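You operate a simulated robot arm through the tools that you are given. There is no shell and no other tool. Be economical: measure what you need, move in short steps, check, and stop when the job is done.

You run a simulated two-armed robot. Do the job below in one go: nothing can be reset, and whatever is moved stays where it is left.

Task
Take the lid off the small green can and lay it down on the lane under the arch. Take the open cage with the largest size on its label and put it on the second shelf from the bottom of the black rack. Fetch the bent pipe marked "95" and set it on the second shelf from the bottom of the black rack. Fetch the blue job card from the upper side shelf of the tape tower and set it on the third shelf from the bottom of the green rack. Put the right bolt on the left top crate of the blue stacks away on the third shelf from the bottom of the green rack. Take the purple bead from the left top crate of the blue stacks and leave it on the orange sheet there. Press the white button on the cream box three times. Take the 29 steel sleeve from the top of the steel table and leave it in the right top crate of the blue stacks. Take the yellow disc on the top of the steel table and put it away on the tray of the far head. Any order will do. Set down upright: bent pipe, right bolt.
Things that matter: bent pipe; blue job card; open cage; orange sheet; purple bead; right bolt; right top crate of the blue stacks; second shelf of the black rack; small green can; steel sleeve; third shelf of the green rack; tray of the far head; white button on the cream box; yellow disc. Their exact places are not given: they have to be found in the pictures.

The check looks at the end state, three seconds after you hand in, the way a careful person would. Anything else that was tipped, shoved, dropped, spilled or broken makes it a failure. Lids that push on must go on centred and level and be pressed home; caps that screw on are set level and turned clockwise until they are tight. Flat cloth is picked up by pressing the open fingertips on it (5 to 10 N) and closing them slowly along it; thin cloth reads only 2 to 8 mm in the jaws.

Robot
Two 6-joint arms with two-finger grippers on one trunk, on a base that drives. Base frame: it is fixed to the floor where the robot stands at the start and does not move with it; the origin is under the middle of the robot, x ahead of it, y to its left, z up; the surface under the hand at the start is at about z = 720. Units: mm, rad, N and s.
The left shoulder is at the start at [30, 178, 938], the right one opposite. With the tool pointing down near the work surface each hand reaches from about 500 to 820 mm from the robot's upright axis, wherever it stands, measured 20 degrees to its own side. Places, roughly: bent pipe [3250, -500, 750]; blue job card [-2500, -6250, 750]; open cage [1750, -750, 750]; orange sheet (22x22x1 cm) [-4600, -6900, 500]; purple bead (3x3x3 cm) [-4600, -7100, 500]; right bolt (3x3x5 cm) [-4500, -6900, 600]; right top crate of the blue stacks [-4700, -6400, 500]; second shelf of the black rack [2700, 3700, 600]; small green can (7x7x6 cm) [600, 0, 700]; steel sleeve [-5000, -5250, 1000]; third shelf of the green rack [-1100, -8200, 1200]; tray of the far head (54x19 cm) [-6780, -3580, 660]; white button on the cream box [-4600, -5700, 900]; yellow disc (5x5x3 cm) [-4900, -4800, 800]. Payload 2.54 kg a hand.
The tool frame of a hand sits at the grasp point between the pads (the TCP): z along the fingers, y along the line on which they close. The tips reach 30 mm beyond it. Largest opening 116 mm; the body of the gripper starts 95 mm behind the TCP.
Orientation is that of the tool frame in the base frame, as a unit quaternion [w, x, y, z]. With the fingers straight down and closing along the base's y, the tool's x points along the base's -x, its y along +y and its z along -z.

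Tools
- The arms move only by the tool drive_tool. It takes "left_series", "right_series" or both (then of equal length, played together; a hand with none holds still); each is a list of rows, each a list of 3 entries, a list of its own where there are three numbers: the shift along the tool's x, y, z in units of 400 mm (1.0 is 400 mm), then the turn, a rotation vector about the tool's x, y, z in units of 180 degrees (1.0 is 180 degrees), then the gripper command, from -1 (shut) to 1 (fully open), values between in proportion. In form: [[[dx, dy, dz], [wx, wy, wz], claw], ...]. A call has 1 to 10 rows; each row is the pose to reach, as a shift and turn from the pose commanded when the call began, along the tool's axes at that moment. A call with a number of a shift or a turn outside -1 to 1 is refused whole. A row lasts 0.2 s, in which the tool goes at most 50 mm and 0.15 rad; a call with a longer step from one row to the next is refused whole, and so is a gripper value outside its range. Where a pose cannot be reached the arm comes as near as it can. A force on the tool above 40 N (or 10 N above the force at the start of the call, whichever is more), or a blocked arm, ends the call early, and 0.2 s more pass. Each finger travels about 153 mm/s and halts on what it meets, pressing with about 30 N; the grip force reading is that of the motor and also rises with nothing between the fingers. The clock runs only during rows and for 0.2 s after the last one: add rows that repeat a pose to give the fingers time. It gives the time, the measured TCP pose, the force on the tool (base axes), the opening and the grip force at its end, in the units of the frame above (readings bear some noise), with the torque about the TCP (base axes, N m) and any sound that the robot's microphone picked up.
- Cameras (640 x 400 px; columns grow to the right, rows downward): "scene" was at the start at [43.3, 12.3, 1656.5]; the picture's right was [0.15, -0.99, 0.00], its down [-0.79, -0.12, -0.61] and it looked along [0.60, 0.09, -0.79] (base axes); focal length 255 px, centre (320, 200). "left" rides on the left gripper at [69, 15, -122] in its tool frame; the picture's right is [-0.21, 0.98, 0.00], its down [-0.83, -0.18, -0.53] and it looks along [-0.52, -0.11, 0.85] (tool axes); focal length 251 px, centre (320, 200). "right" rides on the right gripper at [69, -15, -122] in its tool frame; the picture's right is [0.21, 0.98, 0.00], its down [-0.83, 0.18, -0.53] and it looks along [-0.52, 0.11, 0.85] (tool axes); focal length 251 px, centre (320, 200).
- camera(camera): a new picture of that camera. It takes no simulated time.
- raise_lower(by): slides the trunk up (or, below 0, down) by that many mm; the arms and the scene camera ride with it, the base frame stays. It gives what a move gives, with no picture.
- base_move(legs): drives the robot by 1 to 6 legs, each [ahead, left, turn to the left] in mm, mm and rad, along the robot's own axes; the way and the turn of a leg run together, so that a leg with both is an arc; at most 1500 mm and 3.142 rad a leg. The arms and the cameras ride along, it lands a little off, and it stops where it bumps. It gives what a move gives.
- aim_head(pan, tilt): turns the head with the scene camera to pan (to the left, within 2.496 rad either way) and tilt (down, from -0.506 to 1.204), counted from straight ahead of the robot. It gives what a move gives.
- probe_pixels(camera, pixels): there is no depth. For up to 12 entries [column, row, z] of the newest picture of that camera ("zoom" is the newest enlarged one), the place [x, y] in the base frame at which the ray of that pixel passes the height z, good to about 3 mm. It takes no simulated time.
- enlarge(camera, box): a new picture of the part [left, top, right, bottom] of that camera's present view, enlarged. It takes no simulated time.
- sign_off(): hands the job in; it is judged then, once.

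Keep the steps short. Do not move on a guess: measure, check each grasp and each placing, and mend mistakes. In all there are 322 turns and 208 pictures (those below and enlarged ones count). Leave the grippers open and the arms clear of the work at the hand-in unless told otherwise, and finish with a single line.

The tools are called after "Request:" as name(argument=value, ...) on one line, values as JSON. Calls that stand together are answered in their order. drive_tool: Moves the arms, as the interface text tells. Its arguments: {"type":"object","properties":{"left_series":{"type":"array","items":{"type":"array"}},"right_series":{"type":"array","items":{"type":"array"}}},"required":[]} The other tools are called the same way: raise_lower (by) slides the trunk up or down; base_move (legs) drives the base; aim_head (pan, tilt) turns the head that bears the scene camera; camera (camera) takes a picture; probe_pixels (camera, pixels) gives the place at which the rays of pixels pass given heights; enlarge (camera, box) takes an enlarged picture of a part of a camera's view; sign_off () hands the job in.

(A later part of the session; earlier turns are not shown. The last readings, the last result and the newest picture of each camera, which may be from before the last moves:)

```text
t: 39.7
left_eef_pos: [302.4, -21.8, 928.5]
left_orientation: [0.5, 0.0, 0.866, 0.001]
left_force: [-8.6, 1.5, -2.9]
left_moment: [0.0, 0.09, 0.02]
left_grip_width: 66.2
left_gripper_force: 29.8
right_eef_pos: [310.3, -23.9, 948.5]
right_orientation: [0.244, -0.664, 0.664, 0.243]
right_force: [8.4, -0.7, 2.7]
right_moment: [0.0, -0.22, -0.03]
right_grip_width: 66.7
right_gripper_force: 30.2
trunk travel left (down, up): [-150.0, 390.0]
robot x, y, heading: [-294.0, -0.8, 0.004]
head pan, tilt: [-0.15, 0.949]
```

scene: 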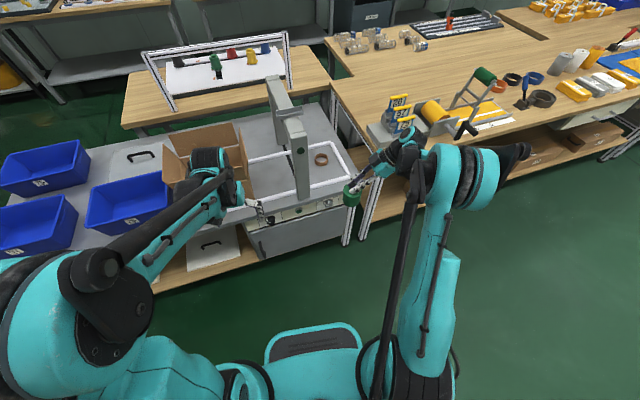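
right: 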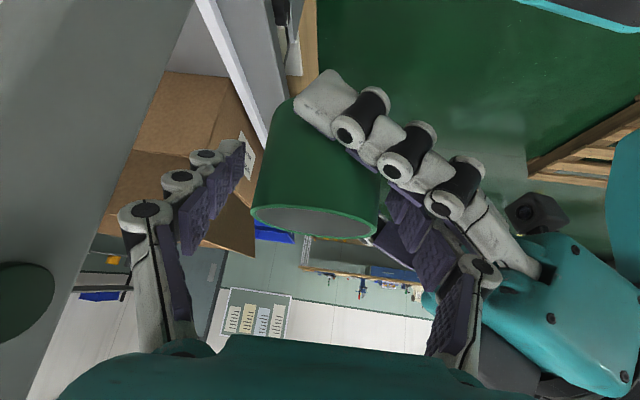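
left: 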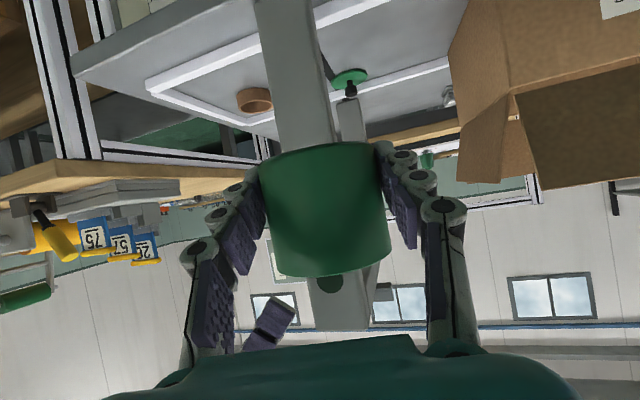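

Gripped. Open the left hand moderately and withdraw it backward.

Request:
drive_tool(left_series=[[[0, 0, 0], [0, 0, 0], 0.4], [[0, 0, 0], [0, 0, 0], 0.4], [[0, 0, -0.08], [0, 0, 0], 0.4], [[0, 0, -0.18], [0, 0, 0], 0.4], [[0, 0.1, -0.25], [0, 0, 0], 0.4], [[0, 0.2, -0.3], [0, 0, 0], 0.4], [[0, 0.3, -0.3], [0, 0, 0], 1], [[0, 0.42, -0.3], [0, 0, 0], 1]])

Request:
camera(camera="right")

```text
t: 41.5
left_eef_pos: [199.8, 146.7, 1006.4]
left_orientation: [0.5, -0.001, 0.866, 0.0]
left_force: [0.3, -0.4, 0.9]
left_moment: [0.0, -0.01, -0.02]
left_grip_width: 116.0
left_gripper_force: 0.1
left hand out of reach, approached as far as the arm can: row 5, 6, 7, 8
right_eef_pos: [310.2, -22.6, 949.8]
right_orientation: [-0.243, 0.665, -0.664, -0.242]
right_force: [-0.4, 0.1, 0.1]
right_moment: [-0.02, -0.01, 0.01]
right_grip_width: 66.3
right_gripper_force: 29.8
trunk travel left (down, up): [-150.0, 390.0]
robot x, y, heading: [-293.9, 0.0, 0.001]
head pan, tilt: [-0.15, 0.949]
```

```text
181 pictures are left
```

right: 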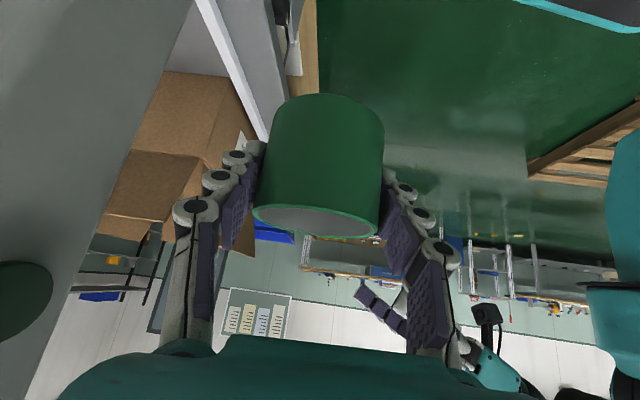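

Request:
drive_tool(left_series=[[[-0.02, 0, -0.01], [0, 0.0476, 0], 1], [[-0.04, 0, -0.02], [0, 0.0952, 0], 1], [[-0.06, 0, -0.03], [0, 0.1429, 0], 1], [[-0.08, 0, -0.04], [0, 0.1905, 0], 1], [[-0.1, 0, -0.05], [0, 0.2381, 0], 1], [[-0.12, 0, -0.06], [0, 0.2857, 0], 1], [[-0.13, 0, -0.075], [0, 0.3333, 0], 1]], right_series=[[[0.05, 0, -0.051], [0, 0, 0], -1], [[0.1, 0, -0.103], [0, 0, 0], -1], [[0.15, 0, -0.154], [0, 0, 0], -1], [[0.2, 0, -0.206], [0, 0, 0], -1], [[0.25, 0, -0.257], [0, 0, 0], -1], [[0.3, 0, -0.309], [0, 0, 0], -1], [[0.35, 0, -0.36], [0, 0, 0], -1]])

Request:
base_move(legs=[[294, 0, 0]])

```text
t: 43.1
left_eef_pos: [201.0, 145.0, 1065.1]
left_orientation: [0.0, -0.001, 1.0, 0.001]
left_force: [0.6, -0.3, 0.2]
left_moment: [0.03, 0.02, 0.02]
left_grip_width: 116.0
left_gripper_force: 0.1
right_eef_pos: [309.6, -225.8, 968.5]
right_orientation: [-0.244, 0.665, -0.663, -0.243]
right_force: [-0.4, -0.5, -1.0]
right_moment: [0.04, -0.02, 0.03]
right_grip_width: 66.5
right_gripper_force: 30.2
trunk travel left (down, up): [-150.0, 390.0]
robot x, y, heading: [-292.5, -4.5, 0.0]
head pan, tilt: [-0.15, 0.949]
```

```text
t: 45.2
left_eef_pos: [499.7, 144.0, 1066.3]
left_orientation: [0.0, 0.001, 1.0, 0.0]
left_force: [0.4, -0.1, 0.1]
left_moment: [-0.03, 0.03, -0.03]
left_grip_width: 116.0
left_gripper_force: 0.2
right_eef_pos: [606.7, -227.1, 969.6]
right_orientation: [0.244, -0.663, 0.664, 0.244]
right_force: [0.1, -0.6, -1.1]
right_moment: [0.01, 0.04, 0.05]
right_grip_width: 66.6
right_gripper_force: 29.9
trunk travel left (down, up): [-150.0, 390.0]
robot x, y, heading: [3.2, 0.1, 0.003]
head pan, tilt: [-0.15, 0.949]
```

Bring the can in low and back to its original place (596, −13).

Request:
drive_tool(right_series=[[[0.054, 0.009, 0.064], [0, 0, 0], -1], [[0.107, 0.018, 0.128], [0, 0, 0], -1], [[0.161, 0.027, 0.192], [0, 0, 0], -1], [[0.079, 0.027, 0.261], [0, 0, 0], -1], [[-0.003, 0.027, 0.329], [0, 0, 0], -1], [[-0.085, 0.027, 0.398], [0, 0, 0], -1], [[-0.167, 0.027, 0.466], [0, 0, 0], -1], [[-0.249, 0.027, 0.535], [0, 0, 0], -1], [[-0.173, 0.027, 0.626], [0, 0, 0], -1], [[-0.097, 0.027, 0.717], [0, 0, 0], -1]])

Request:
camera(camera="right")

```text
t: 47.4
left_eef_pos: [499.6, 145.3, 1064.8]
left_orientation: [0.0, 0.0, 1.0, 0.0]
left_force: [-0.1, 0.0, 0.4]
left_moment: [0.01, 0.01, 0.04]
left_grip_width: 115.9
left_gripper_force: 0.0
right_eef_pos: [599.6, -8.0, 775.7]
right_orientation: [0.244, -0.663, 0.664, 0.243]
right_force: [-1.1, 0.7, -1.9]
right_moment: [0.01, -0.02, 0.0]
right_grip_width: 66.5
right_gripper_force: 30.0
trunk travel left (down, up): [-150.0, 390.0]
robot x, y, heading: [4.6, -1.5, 0.002]
head pan, tilt: [-0.15, 0.949]
```

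```text
180 pictures are left
```

right: 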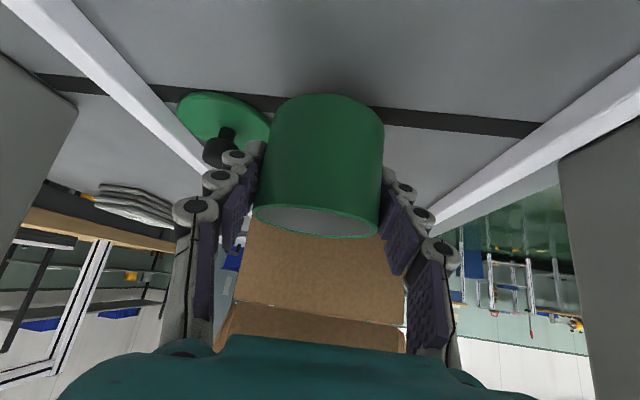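

Shift slightly away from the lid and lower the last 15 mm.

Request:
drive_tool(right_series=[[[0.0096, 0.0125, -0.008], [0, 0, 0], -1], [[0.022, 0.0125, 0.006], [0, 0, 0], -1], [[0.03, 0.0125, 0.016], [0, 0, 0], -1], [[0.0335, 0.0125, 0.0205], [0, 0, 0], -1], [[0.037, 0.0125, 0.0245], [0, 0, 0], -1], [[0.039, 0.0125, 0.027], [0, 0, 0], -1]])

```text
t: 48.8
left_eef_pos: [498.9, 144.5, 1067.1]
left_orientation: [0.001, 0.001, 1.0, 0.0]
left_force: [0.1, 0.1, 0.0]
left_moment: [-0.03, 0.01, 0.03]
left_grip_width: 115.9
left_gripper_force: 0.1
right_eef_pos: [591.8, -15.6, 759.4]
right_orientation: [0.245, -0.663, 0.665, 0.243]
right_force: [8.7, 1.6, 23.0]
right_moment: [0.17, -0.16, -0.01]
right_grip_width: 66.6
right_gripper_force: 29.6
trunk travel left (down, up): [-150.0, 390.0]
robot x, y, heading: [6.3, 2.2, -0.003]
head pan, tilt: [-0.15, 0.949]
```

Touchdown (23 N). Release with a small opening and retreat along the tool axis.

Request:
drive_tool(right_series=[[[-0.002, 0, -0.002], [0, 0, 0], 0.25], [[-0.002, 0, -0.002], [0, 0, 0], 0.32], [[-0.002, 0, -0.002], [0, 0, 0], 0.32], [[-0.002, 0, -0.07], [0, 0, 0], 0.32], [[-0.002, 0, -0.16], [0, 0, 0], 0.32], [[-0.002, 0, -0.27], [0, 0, 0], 0.5], [[0.02, 0, -0.38], [0, 0, 0], 0.5], [[0.05, 0, -0.49], [0, 0, 0], 0.5]])

Request:
camera(camera="right")

```text
t: 50.6
left_eef_pos: [498.2, 144.9, 1064.8]
left_orientation: [0.0, 0.0, 1.0, 0.001]
left_force: [0.2, 0.4, 0.1]
left_moment: [-0.01, 0.01, -0.03]
left_grip_width: 116.0
left_gripper_force: 0.0
right_eef_pos: [592.2, -157.6, 892.4]
right_orientation: [0.244, -0.664, 0.664, 0.243]
right_force: [0.0, -0.2, 0.2]
right_moment: [0.05, -0.03, 0.0]
right_grip_width: 86.9
right_gripper_force: 0.1
trunk travel left (down, up): [-150.0, 390.0]
robot x, y, heading: [4.1, -0.4, 0.002]
head pan, tilt: [-0.15, 0.949]
```

```text
179 pictures are left
```

right: 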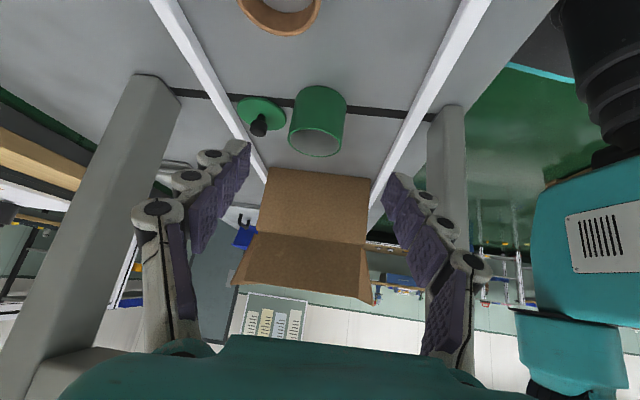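

Lid in the lane, can back upright in place. Restore the right hand to the vertical, clear of the arch, and look right toward the cages.

Request:
drive_tool(right_series=[[[-0.02, 0, -0.08], [0, 0, 0], 0.5], [[-0.04, 0, -0.18], [0, 0, 0], 0.5], [[-0.065, 0, -0.27], [0.0145, 0.0145, 0.0398], 0.5], [[-0.065, 0, -0.27], [0.029, 0.029, 0.0797], 0.5], [[-0.065, 0, -0.27], [0.0435, 0.0435, 0.1195], 0.5], [[-0.065, 0, -0.27], [0.058, 0.058, 0.1593], 0.5], [[-0.065, 0, -0.27], [0.0725, 0.0725, 0.199], 0.5], [[-0.065, 0, -0.27], [0.087, 0.087, 0.239], 0.5]])

Request:
drive_tool(right_series=[[[0, 0, 0], [0.0145, 0.0145, 0.0398], 0.5], [[0, 0, 0], [0.029, 0.029, 0.0797], 0.5], [[0, 0, 0], [0.0435, 0.0435, 0.1195], 0.5], [[0, 0, 0], [0.058, 0.058, 0.1593], 0.5], [[0, 0, 0], [0.0725, 0.0725, 0.199], 0.5], [[0, 0, 0], [0.087, 0.087, 0.239], 0.5]])

Request:
aim_head(pan=-0.45, tilt=0.45)

Request:
camera(camera="scene")

```text
t: 52.4
left_eef_pos: [498.5, 144.7, 1064.9]
left_orientation: [0.0, 0.001, 1.0, -0.001]
left_force: [0.2, 0.2, -0.3]
left_moment: [-0.01, 0.03, 0.02]
left_grip_width: 116.3
left_gripper_force: 0.1
right_eef_pos: [592.7, -208.6, 992.9]
right_orientation: [0.135, -0.362, 0.913, 0.134]
right_force: [-0.5, -0.3, -0.1]
right_moment: [-0.02, 0.0, -0.03]
right_grip_width: 86.8
right_gripper_force: 0.1
trunk travel left (down, up): [-150.0, 390.0]
robot x, y, heading: [0.7, -0.7, -0.004]
head pan, tilt: [-0.15, 0.949]
```

```text
t: 53.8
left_eef_pos: [498.9, 145.0, 1065.2]
left_orientation: [0.001, 0.0, 1.0, 0.0]
left_force: [0.2, 0.3, -0.2]
left_moment: [0.02, 0.03, 0.0]
left_grip_width: 116.0
left_gripper_force: 0.0
right_eef_pos: [592.1, -207.5, 993.7]
right_orientation: [0.0, 0.002, 1.0, 0.002]
right_force: [0.5, -0.8, 0.0]
right_moment: [0.01, 0.02, -0.04]
right_grip_width: 87.1
right_gripper_force: 0.0
trunk travel left (down, up): [-150.0, 390.0]
robot x, y, heading: [1.3, 3.0, -0.006]
head pan, tilt: [-0.15, 0.949]
```

```text
t: 54.7
left_eef_pos: [497.5, 143.8, 1065.4]
left_orientation: [0.0, 0.0, 1.0, 0.0]
left_force: [-0.3, 0.1, 0.0]
left_moment: [0.0, -0.04, 0.01]
left_grip_width: 116.0
left_gripper_force: 0.0
right_eef_pos: [590.8, -209.9, 993.2]
right_orientation: [0.001, 0.002, 1.0, 0.003]
right_force: [0.7, -0.1, 0.5]
right_moment: [0.01, -0.02, -0.03]
right_grip_width: 87.1
right_gripper_force: 0.0
trunk travel left (down, up): [-150.0, 390.0]
robot x, y, heading: [4.7, -2.3, -0.001]
head pan, tilt: [-0.45, 0.45]
```

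```text
178 pictures are left
```

scene: 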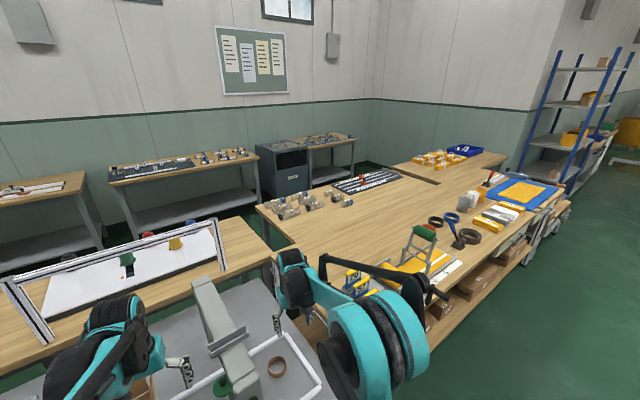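

Request:
enlarge(camera="scene", box=[250, 130, 410, 230])

Request:
enlarge(camera="scene", box=[390, 130, 570, 300])

```text
4.00 times, centred on (330, 180) of scene
```

zoom: 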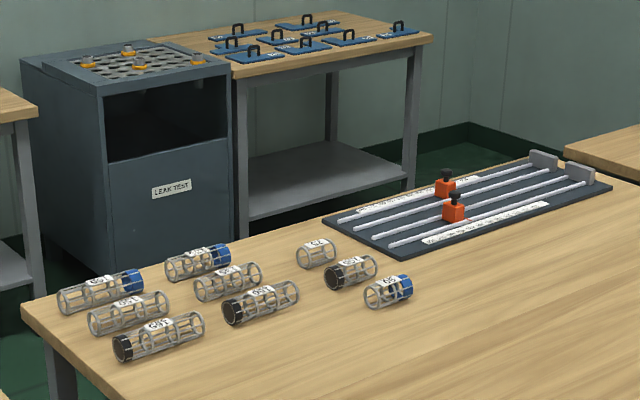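

```text
2.35 times, centred on (480, 215) of scene
```

zoom: 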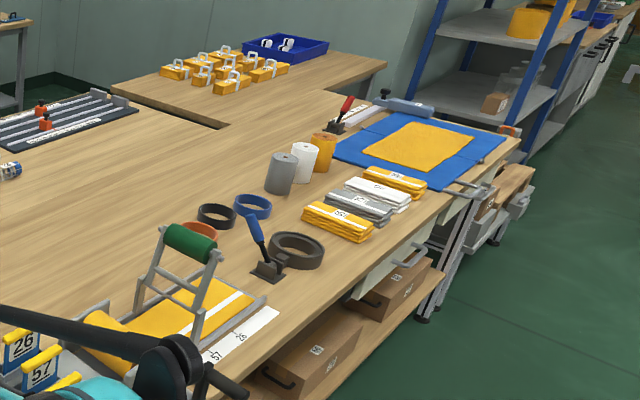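

Request:
probe_pixels(camera="scene", pixels=[[273, 207, 740], [290, 213, 740], [312, 206, 740], [345, 200, 740], [258, 206, 720], [400, 167, 720], [435, 160, 760], [470, 240, 720], [556, 205, 720], [505, 155, 720], [255, 245, 720], [390, 230, 720]])

```text
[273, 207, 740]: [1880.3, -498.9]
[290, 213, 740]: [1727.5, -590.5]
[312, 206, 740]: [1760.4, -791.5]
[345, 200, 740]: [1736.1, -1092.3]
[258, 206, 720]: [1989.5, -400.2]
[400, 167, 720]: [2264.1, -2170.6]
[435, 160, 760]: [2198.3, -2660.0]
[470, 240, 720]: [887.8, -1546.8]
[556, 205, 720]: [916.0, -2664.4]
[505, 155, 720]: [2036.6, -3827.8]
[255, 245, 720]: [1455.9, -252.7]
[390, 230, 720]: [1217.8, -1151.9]
```

Request:
enlarge(camera="scene", box=[100, 120, 270, 220])

Request:
enlarge(camera="scene", box=[255, 180, 365, 230])

```text
3.76 times, centred on (185, 170) of scene
```

zoom: 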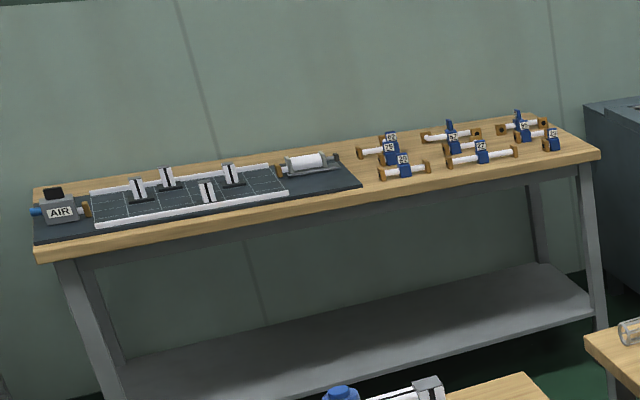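

```text
5.82 times, centred on (310, 205) of scene
```

zoom: 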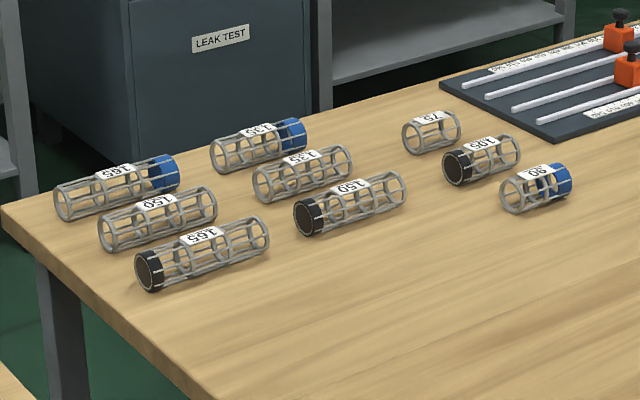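

Open (uncapped) cages seen: 150, 135, 75; so "150" without cap. The pipes are on the far table. Look left for a driving route and the black rack.

Request:
aim_head(pan=0.5, tilt=0.45)

Request:
camera(camera="scene")

Request:
aim_head(pan=1.6, tilt=0.45)

Request:
camera(camera="scene")

```text
t: 55.9
left_eef_pos: [497.1, 144.2, 1064.8]
left_orientation: [0.0, 0.0, 1.0, 0.0]
left_force: [-0.1, -0.2, 0.9]
left_moment: [-0.02, 0.02, 0.0]
left_grip_width: 116.1
left_gripper_force: 0.0
right_eef_pos: [591.5, -207.0, 993.1]
right_orientation: [0.001, 0.002, 1.0, 0.002]
right_force: [0.6, 0.2, 0.5]
right_moment: [-0.01, 0.0, -0.02]
right_grip_width: 87.1
right_gripper_force: 0.0
trunk travel left (down, up): [-150.0, 390.0]
robot x, y, heading: [1.9, -2.1, -0.005]
head pan, tilt: [0.499, 0.45]
```

```text
173 pictures are left
```

scene: 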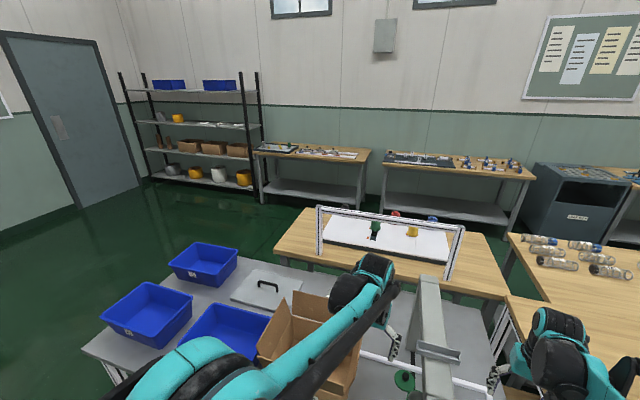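

```text
t: 57.2
left_eef_pos: [498.1, 144.1, 1065.0]
left_orientation: [0.0, 0.001, 1.0, 0.0]
left_force: [0.0, -0.4, 0.4]
left_moment: [0.05, 0.03, -0.02]
left_grip_width: 116.1
left_gripper_force: 0.1
right_eef_pos: [592.1, -209.0, 993.2]
right_orientation: [0.0, 0.002, 1.0, 0.003]
right_force: [0.6, -1.1, 0.2]
right_moment: [0.01, -0.02, 0.02]
right_grip_width: 86.9
right_gripper_force: 0.1
trunk travel left (down, up): [-150.0, 390.0]
robot x, y, heading: [-0.4, -0.6, -0.005]
head pan, tilt: [1.6, 0.45]
```

```text
172 pictures are left
```

scene: 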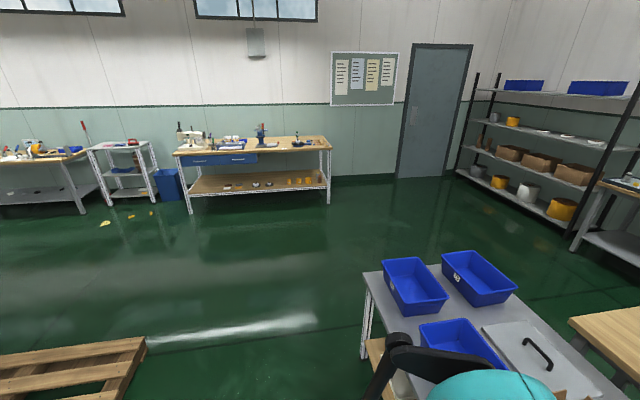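

Request:
probe_pixels(camera="scene", pixels=[[364, 272, 720], [445, 264, 720], [361, 357, 0], [458, 172, 0], [572, 250, 0], [145, 340, 0], [330, 203, 0], [192, 213, 0], [570, 320, 720], [597, 185, 720], [400, 178, 0]])

Request:
aim_head(pan=0.4, tilt=0.5)

Request:
camera(camera="scene")

```text
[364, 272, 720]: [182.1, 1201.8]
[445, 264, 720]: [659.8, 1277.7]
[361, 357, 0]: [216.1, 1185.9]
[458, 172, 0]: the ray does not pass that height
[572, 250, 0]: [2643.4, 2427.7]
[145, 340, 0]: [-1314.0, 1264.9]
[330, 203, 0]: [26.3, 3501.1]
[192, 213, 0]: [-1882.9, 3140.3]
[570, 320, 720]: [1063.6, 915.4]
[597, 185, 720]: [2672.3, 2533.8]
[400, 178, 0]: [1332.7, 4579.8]
```

```text
t: 58.6
left_eef_pos: [498.5, 144.8, 1065.5]
left_orientation: [0.0, 0.001, 1.0, 0.0]
left_force: [0.2, -0.7, -0.3]
left_moment: [0.01, -0.01, -0.06]
left_grip_width: 116.1
left_gripper_force: 0.1
right_eef_pos: [592.1, -207.7, 992.7]
right_orientation: [0.001, 0.001, 1.0, 0.003]
right_force: [-0.6, -0.3, -0.4]
right_moment: [0.01, 0.0, 0.0]
right_grip_width: 86.7
right_gripper_force: 0.1
trunk travel left (down, up): [-150.0, 390.0]
robot x, y, heading: [7.9, 0.4, -0.004]
head pan, tilt: [0.4, 0.499]
```

```text
171 pictures are left
```

scene: 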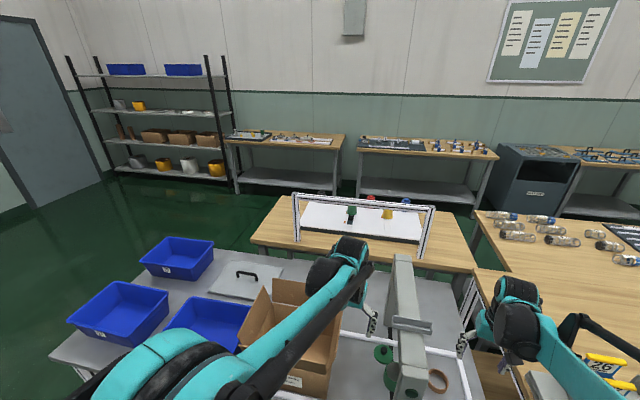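

Request:
probe_pixels(camera="scene", pixels=[[283, 196, 720], [250, 243, 720], [470, 225, 720], [475, 268, 720], [476, 211, 720], [498, 157, 720], [475, 216, 0], [360, 150, 720], [223, 145, 720], [240, 193, 0], [117, 178, 0], [498, 203, 0]])

```text
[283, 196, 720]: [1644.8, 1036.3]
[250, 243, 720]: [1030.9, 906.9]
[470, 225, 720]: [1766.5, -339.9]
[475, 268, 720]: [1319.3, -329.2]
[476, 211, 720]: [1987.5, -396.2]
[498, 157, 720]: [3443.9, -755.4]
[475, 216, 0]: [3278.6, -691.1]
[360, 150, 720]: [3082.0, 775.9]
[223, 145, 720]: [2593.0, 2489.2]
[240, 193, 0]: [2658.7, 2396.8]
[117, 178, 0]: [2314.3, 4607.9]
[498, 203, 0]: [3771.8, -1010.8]
```

I have a floor plan. Drive around the left end of the tables: back, turn left, go along +y, turn, go along +x.

Request:
base_move(legs=[[-450, 0, 0], [0, 0, 1.571], [1500, 0, 0], [400, 0, 0], [0, 0, -1.571], [1500, 0, 0]])

Request:
aim_head(pan=0.0, tilt=0.5)

Request:
camera(camera="scene")

```text
t: 85.3
left_eef_pos: [1476.9, 2182.5, 1065.5]
left_orientation: [0.0, -0.038, 0.999, 0.001]
left_force: [0.5, -0.6, -0.5]
left_moment: [0.0, -0.06, -0.01]
left_grip_width: 116.1
left_gripper_force: 0.1
right_eef_pos: [1598.1, 1837.9, 993.8]
right_orientation: [0.001, -0.038, 0.999, 0.003]
right_force: [0.8, -0.8, 0.4]
right_moment: [0.02, 0.01, 0.0]
right_grip_width: 86.9
right_gripper_force: 0.1
trunk travel left (down, up): [-150.0, 390.0]
robot x, y, heading: [992.6, 1995.1, 0.075]
head pan, tilt: [0.4, 0.499]
```

```text
t: 86.1
left_eef_pos: [1477.0, 2182.3, 1064.8]
left_orientation: [0.0, -0.038, 0.999, 0.001]
left_force: [0.8, -0.7, -0.1]
left_moment: [0.02, 0.0, 0.02]
left_grip_width: 115.9
left_gripper_force: 0.0
right_eef_pos: [1596.8, 1838.1, 992.7]
right_orientation: [0.001, -0.038, 0.999, 0.002]
right_force: [0.5, 0.7, 0.7]
right_moment: [0.02, 0.02, -0.04]
right_grip_width: 86.9
right_gripper_force: 0.1
trunk travel left (down, up): [-150.0, 390.0]
robot x, y, heading: [996.4, 1997.9, 0.072]
head pan, tilt: [0.0, 0.499]
```

```text
170 pictures are left
```

scene: 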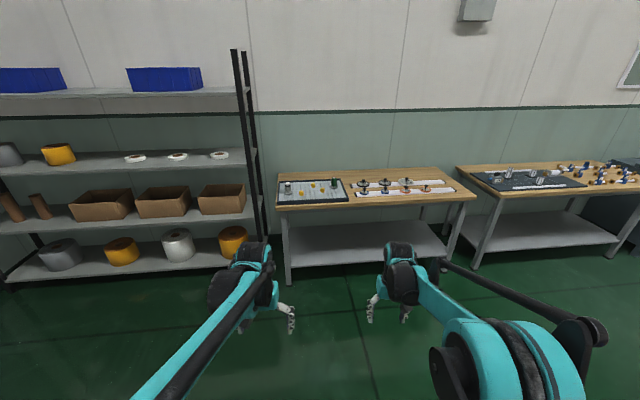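

Request:
base_move(legs=[[0, 0, -0.304], [1083, 0, 0], [0, 0, -1.116], [1300, 0, 0]])

Request:
camera(camera="scene")

```text
t: 101.7
left_eef_pos: [2582.4, 23.7, 1066.2]
left_orientation: [0.0, 0.627, 0.779, 0.0]
left_force: [-0.4, -0.8, -0.3]
left_moment: [0.03, 0.01, -0.03]
left_grip_width: 115.9
left_gripper_force: 0.0
right_eef_pos: [2257.5, -141.7, 992.6]
right_orientation: [0.002, 0.628, 0.778, 0.001]
right_force: [0.1, -0.5, 0.5]
right_moment: [0.05, -0.02, 0.0]
right_grip_width: 86.9
right_gripper_force: 0.2
trunk travel left (down, up): [-150.0, 390.0]
robot x, y, heading: [2332.9, 475.6, -1.355]
head pan, tilt: [0.0, 0.499]
```

```text
169 pictures are left
```

scene: 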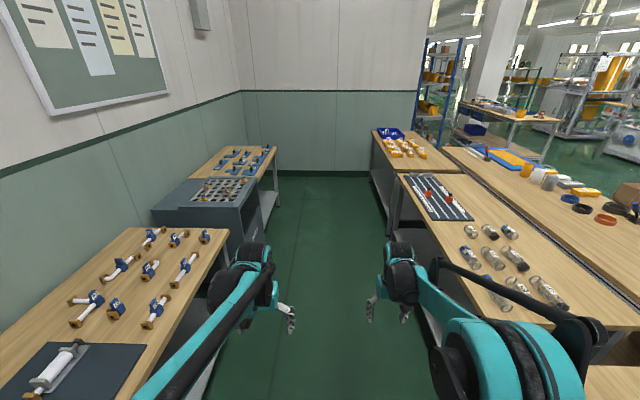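

Request:
enlarge(camera="scene", box=[50, 220, 230, 340])

Request:
enlarge(camera="scene", box=[440, 210, 580, 320])

Request:
probe_pixels(camera="scene", pixels=[[229, 233, 720], [150, 360, 720], [400, 175, 720], [515, 330, 720], [470, 260, 740], [495, 295, 740], [550, 293, 740], [518, 262, 740], [87, 308, 740], [155, 315, 740], [120, 268, 740], [183, 275, 740]])

```text
3.33 times, centred on (140, 280) of scene
```

zoom: 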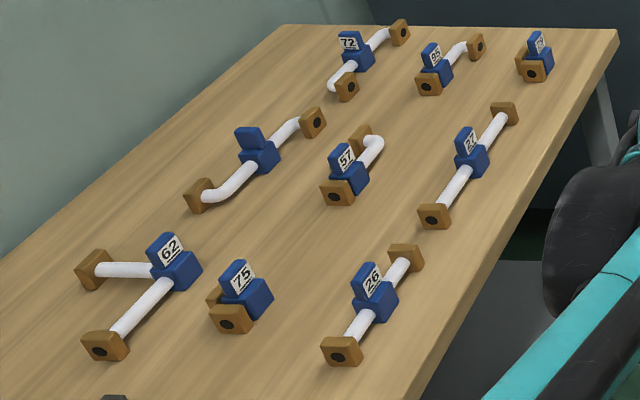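

```text
3.64 times, centred on (510, 265) of scene
```

zoom: 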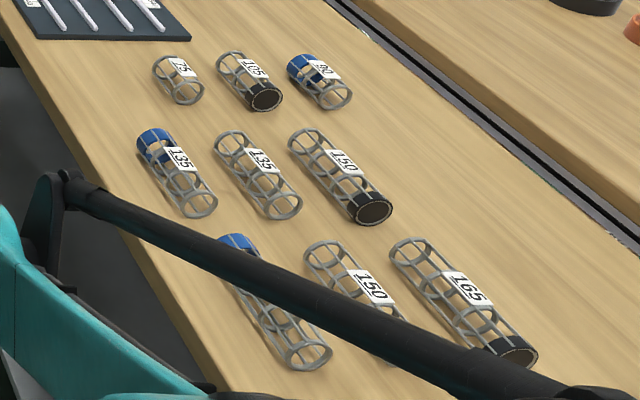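

```text
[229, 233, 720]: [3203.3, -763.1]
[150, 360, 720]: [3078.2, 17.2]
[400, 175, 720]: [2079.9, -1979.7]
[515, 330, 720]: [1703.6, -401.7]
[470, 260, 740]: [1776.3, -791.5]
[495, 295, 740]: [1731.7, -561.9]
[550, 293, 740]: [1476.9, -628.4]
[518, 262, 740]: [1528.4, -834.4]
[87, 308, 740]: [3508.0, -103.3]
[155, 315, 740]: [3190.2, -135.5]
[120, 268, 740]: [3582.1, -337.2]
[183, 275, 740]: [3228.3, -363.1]
```

Request:
enlarge(camera="scene", box=[140, 222, 220, 272])

```text
8.00 times, centred on (180, 247) of scene
```

zoom: 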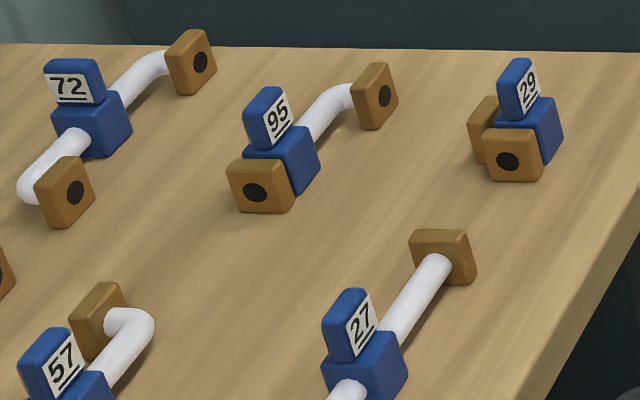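

"95" found: block at zoom (283,165), ends at (262,187) and (375,95). Probe.

Request:
probe_pixels(camera="zoom", pixels=[[285, 190, 720], [285, 130, 760], [262, 210, 720], [375, 125, 720], [345, 95, 740], [300, 70, 720], [470, 180, 720], [450, 285, 720]])

```text
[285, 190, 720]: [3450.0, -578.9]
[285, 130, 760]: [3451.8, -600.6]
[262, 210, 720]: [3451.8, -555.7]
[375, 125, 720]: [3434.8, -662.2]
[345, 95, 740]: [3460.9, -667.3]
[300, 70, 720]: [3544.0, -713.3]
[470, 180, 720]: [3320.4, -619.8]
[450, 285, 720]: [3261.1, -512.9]
```

Raise the trunk for clearance, then strafe to stand before the pipe table and turn to face it.

Request:
raise_lower(by=150)

Request:
base_move(legs=[[1060, 200, 0], [0, 0, 1.255]])

Request:
aim_head(pan=0.1, tilt=0.9)

Request:
camera(camera="scene")

Request:
camera(camera="left")

```text
t: 103.5
left_eef_pos: [2583.0, 24.5, 1215.1]
left_orientation: [0.0, 0.628, 0.779, -0.001]
left_force: [-0.4, 0.3, -0.1]
left_moment: [0.0, -0.02, 0.0]
left_grip_width: 115.8
left_gripper_force: 0.1
right_eef_pos: [2256.3, -141.4, 1142.6]
right_orientation: [0.003, 0.628, 0.778, 0.0]
right_force: [-1.2, -0.2, 0.1]
right_moment: [-0.01, -0.03, 0.0]
right_grip_width: 86.7
right_gripper_force: 0.1
trunk travel left (down, up): [-300.0, 240.0]
robot x, y, heading: [2334.7, 474.5, -1.356]
head pan, tilt: [0.0, 0.499]
```

```text
t: 112.1
left_eef_pos: [3270.5, -407.6, 1215.9]
left_orientation: [-0.001, 0.044, 0.999, 0.0]
left_force: [-0.3, 0.2, -0.4]
left_moment: [0.02, 0.01, 0.0]
left_grip_width: 115.9
left_gripper_force: 0.0
right_eef_pos: [3334.2, -766.5, 1143.6]
right_orientation: [0.001, 0.045, 0.999, 0.002]
right_force: [0.4, -0.5, -0.1]
right_moment: [-0.02, -0.01, -0.01]
right_grip_width: 87.1
right_gripper_force: 0.0
trunk travel left (down, up): [-300.0, 240.0]
robot x, y, heading: [2763.1, -512.6, -0.09]
head pan, tilt: [0.0, 0.499]
```

```text
t: 113.0
left_eef_pos: [3269.8, -409.4, 1215.2]
left_orientation: [0.002, 0.045, 0.999, 0.0]
left_force: [0.7, -0.4, -0.1]
left_moment: [0.02, 0.0, 0.03]
left_grip_width: 116.1
left_gripper_force: 0.1
right_eef_pos: [3333.3, -768.7, 1142.9]
right_orientation: [0.001, 0.045, 0.999, 0.001]
right_force: [0.0, -0.2, 0.2]
right_moment: [0.01, -0.04, 0.03]
right_grip_width: 87.2
right_gripper_force: 0.1
trunk travel left (down, up): [-300.0, 240.0]
robot x, y, heading: [2767.2, -509.2, -0.091]
head pan, tilt: [0.099, 0.901]
```

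```text
165 pictures are left
```

scene: 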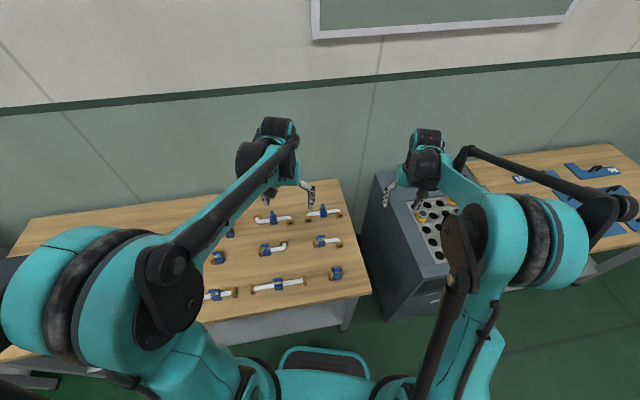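

```text
164 pictures are left
```

left: 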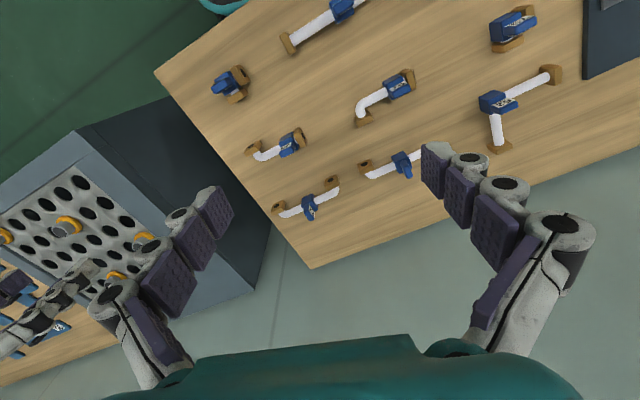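

Request:
enlarge(camera="left", box=[220, 100, 350, 220])

Request:
probe_pixels(camera="left", pixels=[[290, 147, 740], [290, 147, 780], [252, 150, 735], [298, 135, 735], [262, 157, 735]])

```text
3.33 times, centred on (285, 160) of left
```

zoom: 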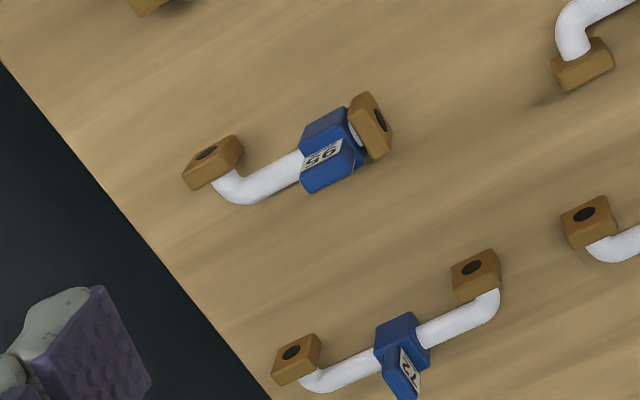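

```text
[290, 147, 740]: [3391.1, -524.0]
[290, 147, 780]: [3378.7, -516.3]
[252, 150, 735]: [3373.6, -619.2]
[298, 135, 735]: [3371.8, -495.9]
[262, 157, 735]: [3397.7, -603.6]
```

"95" confirmed. Move the left hand nearer above it for precise measuring.

Request:
drive_tool(left_series=[[[-0.03, -0.046, 0.09], [0, 0, 0], 1], [[-0.06, -0.092, 0.18], [0, 0, 0], 1], [[-0.09, -0.138, 0.27], [0, 0, 0], 1], [[-0.12, -0.184, 0.36], [0, 0, 0], 1], [[-0.15, -0.23, 0.45], [0, 0, 0], 1], [[-0.175, -0.273, 0.5375], [0, 0, 0], 1]])

Request:
camera(camera="left")

```text
t: 114.4
left_eef_pos: [3332.1, -524.7, 999.4]
left_orientation: [0.001, 0.043, 0.999, 0.0]
left_force: [0.6, -0.1, -1.0]
left_moment: [0.02, 0.02, 0.01]
left_grip_width: 116.2
left_gripper_force: 0.1
right_eef_pos: [3334.8, -768.5, 1141.6]
right_orientation: [0.0, 0.045, 0.999, 0.003]
right_force: [-0.6, -0.3, -1.2]
right_moment: [-0.01, -0.01, -0.02]
right_grip_width: 87.2
right_gripper_force: 0.0
trunk travel left (down, up): [-300.0, 240.0]
robot x, y, heading: [2766.1, -507.6, -0.089]
head pan, tilt: [0.099, 0.901]
```

```text
162 pictures are left
```

left: 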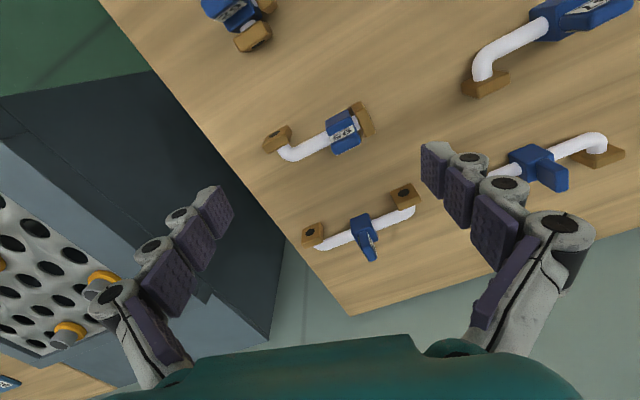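

Request:
enlarge(camera="left", box=[250, 85, 390, 175])

Request:
probe_pixels(camera="left", pixels=[[345, 130, 740], [345, 130, 780], [277, 138, 735], [365, 118, 735]])

```text
4.44 times, centred on (320, 130) of left
```

zoom: 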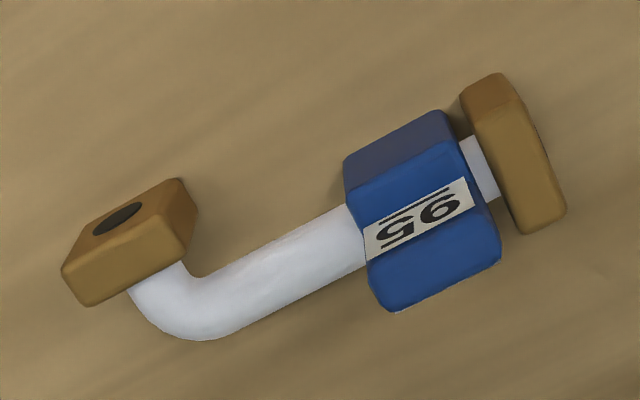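

```text
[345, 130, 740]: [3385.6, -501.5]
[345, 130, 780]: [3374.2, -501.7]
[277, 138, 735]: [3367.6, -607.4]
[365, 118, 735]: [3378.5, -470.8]
```

Request:
enlarge(camera="scene", box=[295, 222, 355, 262])

```text
10.00 times, centred on (325, 242) of scene
```

zoom: 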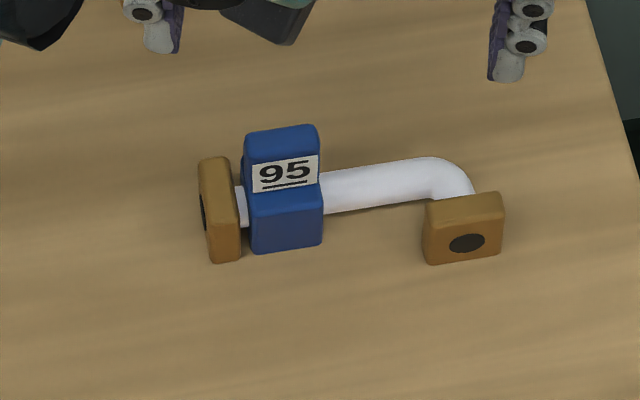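

Request:
probe_pixels(camera="zoom", pixels=[[252, 253, 722], [322, 244, 722], [287, 250, 722], [248, 135, 800], [317, 126, 800], [245, 205, 740], [430, 180, 740], [212, 255, 722], [287, 193, 765]])

```text
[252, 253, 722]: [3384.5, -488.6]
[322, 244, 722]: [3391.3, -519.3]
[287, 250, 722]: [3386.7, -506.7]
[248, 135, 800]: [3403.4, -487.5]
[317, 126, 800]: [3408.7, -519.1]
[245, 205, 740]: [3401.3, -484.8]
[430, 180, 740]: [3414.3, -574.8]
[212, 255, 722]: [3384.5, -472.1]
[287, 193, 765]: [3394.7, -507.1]
```

Rotate the left hand so it closes across the block (74° about the tool axis) and go above it.

Request:
drive_tool(left_series=[[[-0.019, 0.008, 0.0275], [0, 0, 0.0459], 1], [[-0.038, 0.016, 0.055], [0, 0, 0.0918], 1], [[-0.057, 0.024, 0.0825], [0, 0, 0.1377], 0.6], [[-0.076, 0.032, 0.11], [0, 0, 0.1836], 0.4], [[-0.096, 0.04, 0.1375], [0, 0, 0.2294], 0.4], [[-0.115, 0.047, 0.165], [0, 0, 0.2753], 0.4], [[-0.134, 0.055, 0.1925], [0, 0, 0.3212], 0.4], [[-0.153, 0.063, 0.22], [0, 0, 0.3671], 0.4], [[-0.172, 0.071, 0.2475], [0, 0, 0.413], 0.4]])

Request:
camera(camera="left")

```text
t: 116.4
left_eef_pos: [3402.4, -500.7, 900.4]
left_orientation: [-0.001, 0.64, 0.768, -0.001]
left_force: [-0.3, 0.3, -0.3]
left_moment: [0.0, 0.04, 0.02]
left_grip_width: 81.2
left_gripper_force: 0.0
right_eef_pos: [3332.8, -766.7, 1142.5]
right_orientation: [0.0, 0.046, 0.999, 0.002]
right_force: [0.7, -1.2, -0.7]
right_moment: [-0.01, 0.01, 0.02]
right_grip_width: 86.8
right_gripper_force: 0.0
trunk travel left (down, up): [-300.0, 240.0]
robot x, y, heading: [2762.9, -509.3, -0.09]
head pan, tilt: [0.099, 0.901]
```

```text
159 pictures are left
```

left: 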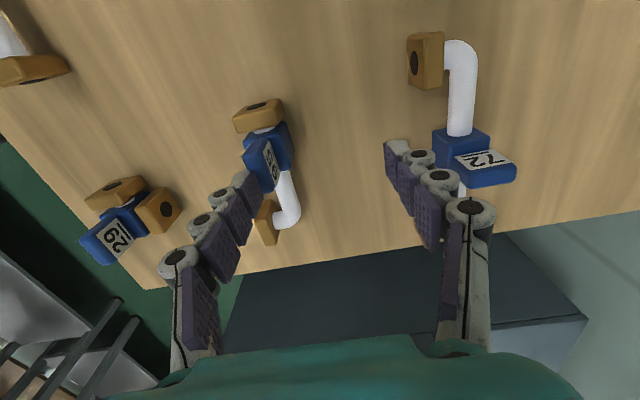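

Request:
probe_pixels(camera="left", pixels=[[268, 150, 740], [270, 140, 745], [262, 160, 780], [260, 115, 740], [283, 215, 735], [284, 180, 740], [262, 112, 735], [243, 148, 745], [290, 140, 745]])

Request:
enlarge(camera="left", box=[220, 80, 320, 260])

```text
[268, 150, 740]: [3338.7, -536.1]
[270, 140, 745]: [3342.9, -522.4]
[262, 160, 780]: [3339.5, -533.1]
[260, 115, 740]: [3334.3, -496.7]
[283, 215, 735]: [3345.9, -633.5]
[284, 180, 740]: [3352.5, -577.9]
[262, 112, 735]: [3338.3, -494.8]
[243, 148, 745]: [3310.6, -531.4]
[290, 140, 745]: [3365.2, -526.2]
```

```text
2.22 times, centred on (270, 170) of left
```

zoom: 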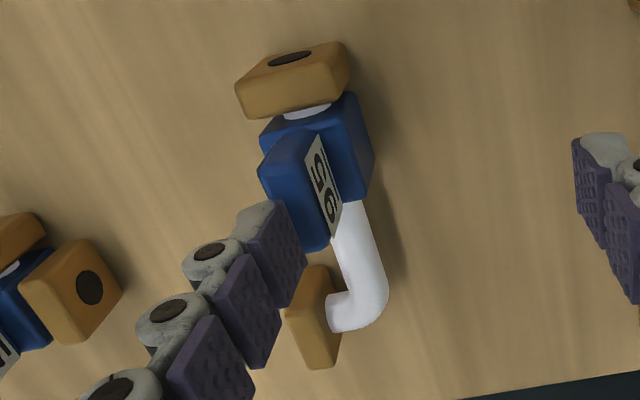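

The views disagree unless this table is higher than 720: triangulating gives block height ≈ 800–817, so the top is ≈ 780. Re-probe with those heights.

Request:
probe_pixels(camera="left", pixels=[[272, 143, 805], [262, 157, 830], [262, 157, 840], [262, 112, 800], [265, 225, 795], [290, 215, 795], [288, 128, 785], [240, 168, 835]])

```text
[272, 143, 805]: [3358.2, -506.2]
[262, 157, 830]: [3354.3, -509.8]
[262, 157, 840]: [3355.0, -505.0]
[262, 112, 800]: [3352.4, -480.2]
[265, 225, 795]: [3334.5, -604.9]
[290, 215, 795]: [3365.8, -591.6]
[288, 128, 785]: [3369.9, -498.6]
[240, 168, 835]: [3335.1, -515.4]
```

Request:
drive_tool(left_series=[[[0.004, -0.056, 0], [0, 0, 0], 0.4], [[0.008, -0.113, 0], [0, 0, 0], 0.4], [[0.008, -0.113, 0], [0, 0, 0], 0.4]])

Request:
camera(camera="left")

```text
t: 117.2
left_eef_pos: [3357.3, -504.9, 902.5]
left_orientation: [0.0, 0.639, 0.769, 0.0]
left_force: [-0.1, 0.8, 0.6]
left_moment: [-0.01, -0.01, -0.02]
left_grip_width: 81.4
left_gripper_force: 0.0
right_eef_pos: [3332.5, -767.4, 1144.1]
right_orientation: [0.002, 0.046, 0.999, 0.002]
right_force: [0.0, -0.2, 0.1]
right_moment: [0.0, 0.0, 0.0]
right_grip_width: 86.9
right_gripper_force: 0.0
trunk travel left (down, up): [-300.0, 240.0]
robot x, y, heading: [2767.7, -510.3, -0.09]
head pan, tilt: [0.099, 0.901]
```

```text
157 pictures are left
```

left: 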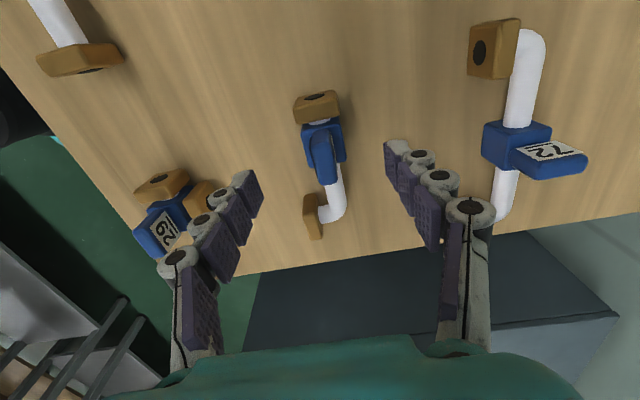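

Request:
probe_pixels(camera="left", pixels=[[216, 195, 800], [303, 130, 810], [346, 130, 810], [325, 165, 840], [324, 140, 815], [316, 95, 800], [330, 185, 800]])

```text
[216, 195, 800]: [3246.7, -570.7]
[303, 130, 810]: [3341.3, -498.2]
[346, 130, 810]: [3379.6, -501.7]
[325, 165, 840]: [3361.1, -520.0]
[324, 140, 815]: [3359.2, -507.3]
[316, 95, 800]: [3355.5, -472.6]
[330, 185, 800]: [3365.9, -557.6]
```

Block centre ≈ (3360, −508). Descend around it with a watch on force.

Request:
drive_tool(left_series=[[[-0.009, 0.006, 0.06], [0, 0, 0], 0.25], [[-0.009, 0.006, 0.12], [0, 0, 0], 0.25], [[-0.009, 0.006, 0.168], [0, 0, 0], 0.25], [[-0.009, 0.006, 0.185], [0, 0, 0], 0.25], [[-0.009, 0.006, 0.2], [0, 0, 0], 0.25], [[-0.009, 0.006, 0.21], [0, 0, 0], 0.25]])

Request:
camera(camera="left")

```text
t: 118.5
left_eef_pos: [3353.6, -510.4, 829.6]
left_orientation: [0.003, 0.64, 0.769, 0.003]
left_force: [-12.0, -1.4, 65.9]
left_moment: [-0.29, 1.72, -0.2]
left_grip_width: 31.4
left_gripper_force: 35.8
right_eef_pos: [3326.0, -767.5, 1148.3]
right_orientation: [0.005, 0.045, 0.999, 0.002]
right_force: [-0.7, -0.2, 1.3]
right_moment: [0.03, -0.08, 0.01]
right_grip_width: 87.4
right_gripper_force: 0.1
trunk travel left (down, up): [-300.0, 240.0]
robot x, y, heading: [2762.3, -507.5, -0.085]
head pan, tilt: [0.099, 0.901]
stopped in row 6 (left hand): the force on the tool passed its limit at 52 N (the readings are from after the stop); the commanded pose is now the measured one
```

```text
156 pictures are left
```

left: 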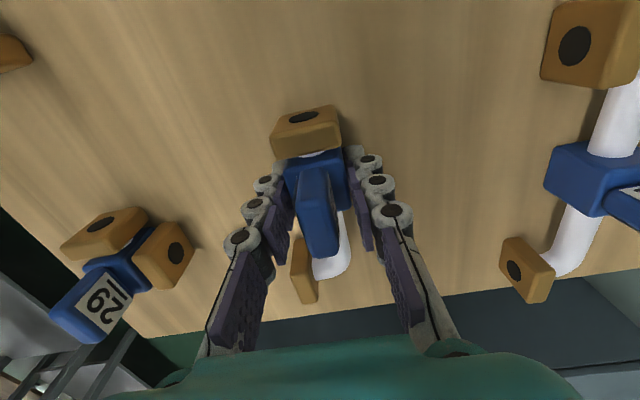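

The left hand met the surface (tips ~800) and the fingers now sit on the block at 31 mm. Raise 4 mm with the grip closed to relieve the force and check.

Request:
drive_tool(left_series=[[[0, 0, -0.005], [0, 0, 0], -1], [[0, 0, -0.01], [0, 0, 0], -1], [[0, 0, -0.01], [0, 0, 0], -1]])

Request:
camera(camera="left")

```text
t: 119.3
left_eef_pos: [3358.5, -508.7, 829.5]
left_orientation: [0.002, 0.639, 0.769, 0.002]
left_force: [-19.8, -3.2, 40.6]
left_moment: [-0.45, 1.4, -0.04]
left_grip_width: 31.3
left_gripper_force: 30.2
right_eef_pos: [3329.1, -767.7, 1146.5]
right_orientation: [0.003, 0.045, 0.999, 0.003]
right_force: [0.2, -0.4, -0.1]
right_moment: [0.02, 0.03, -0.05]
right_grip_width: 86.9
right_gripper_force: 0.1
trunk travel left (down, up): [-300.0, 240.0]
robot x, y, heading: [2765.9, -513.7, -0.088]
head pan, tilt: [0.099, 0.901]
```

```text
155 pictures are left
```

left: 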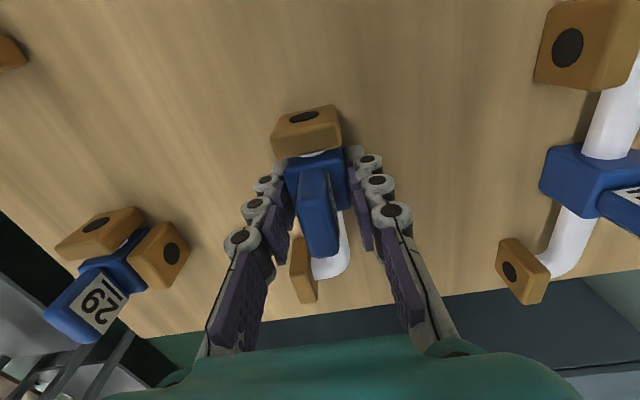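

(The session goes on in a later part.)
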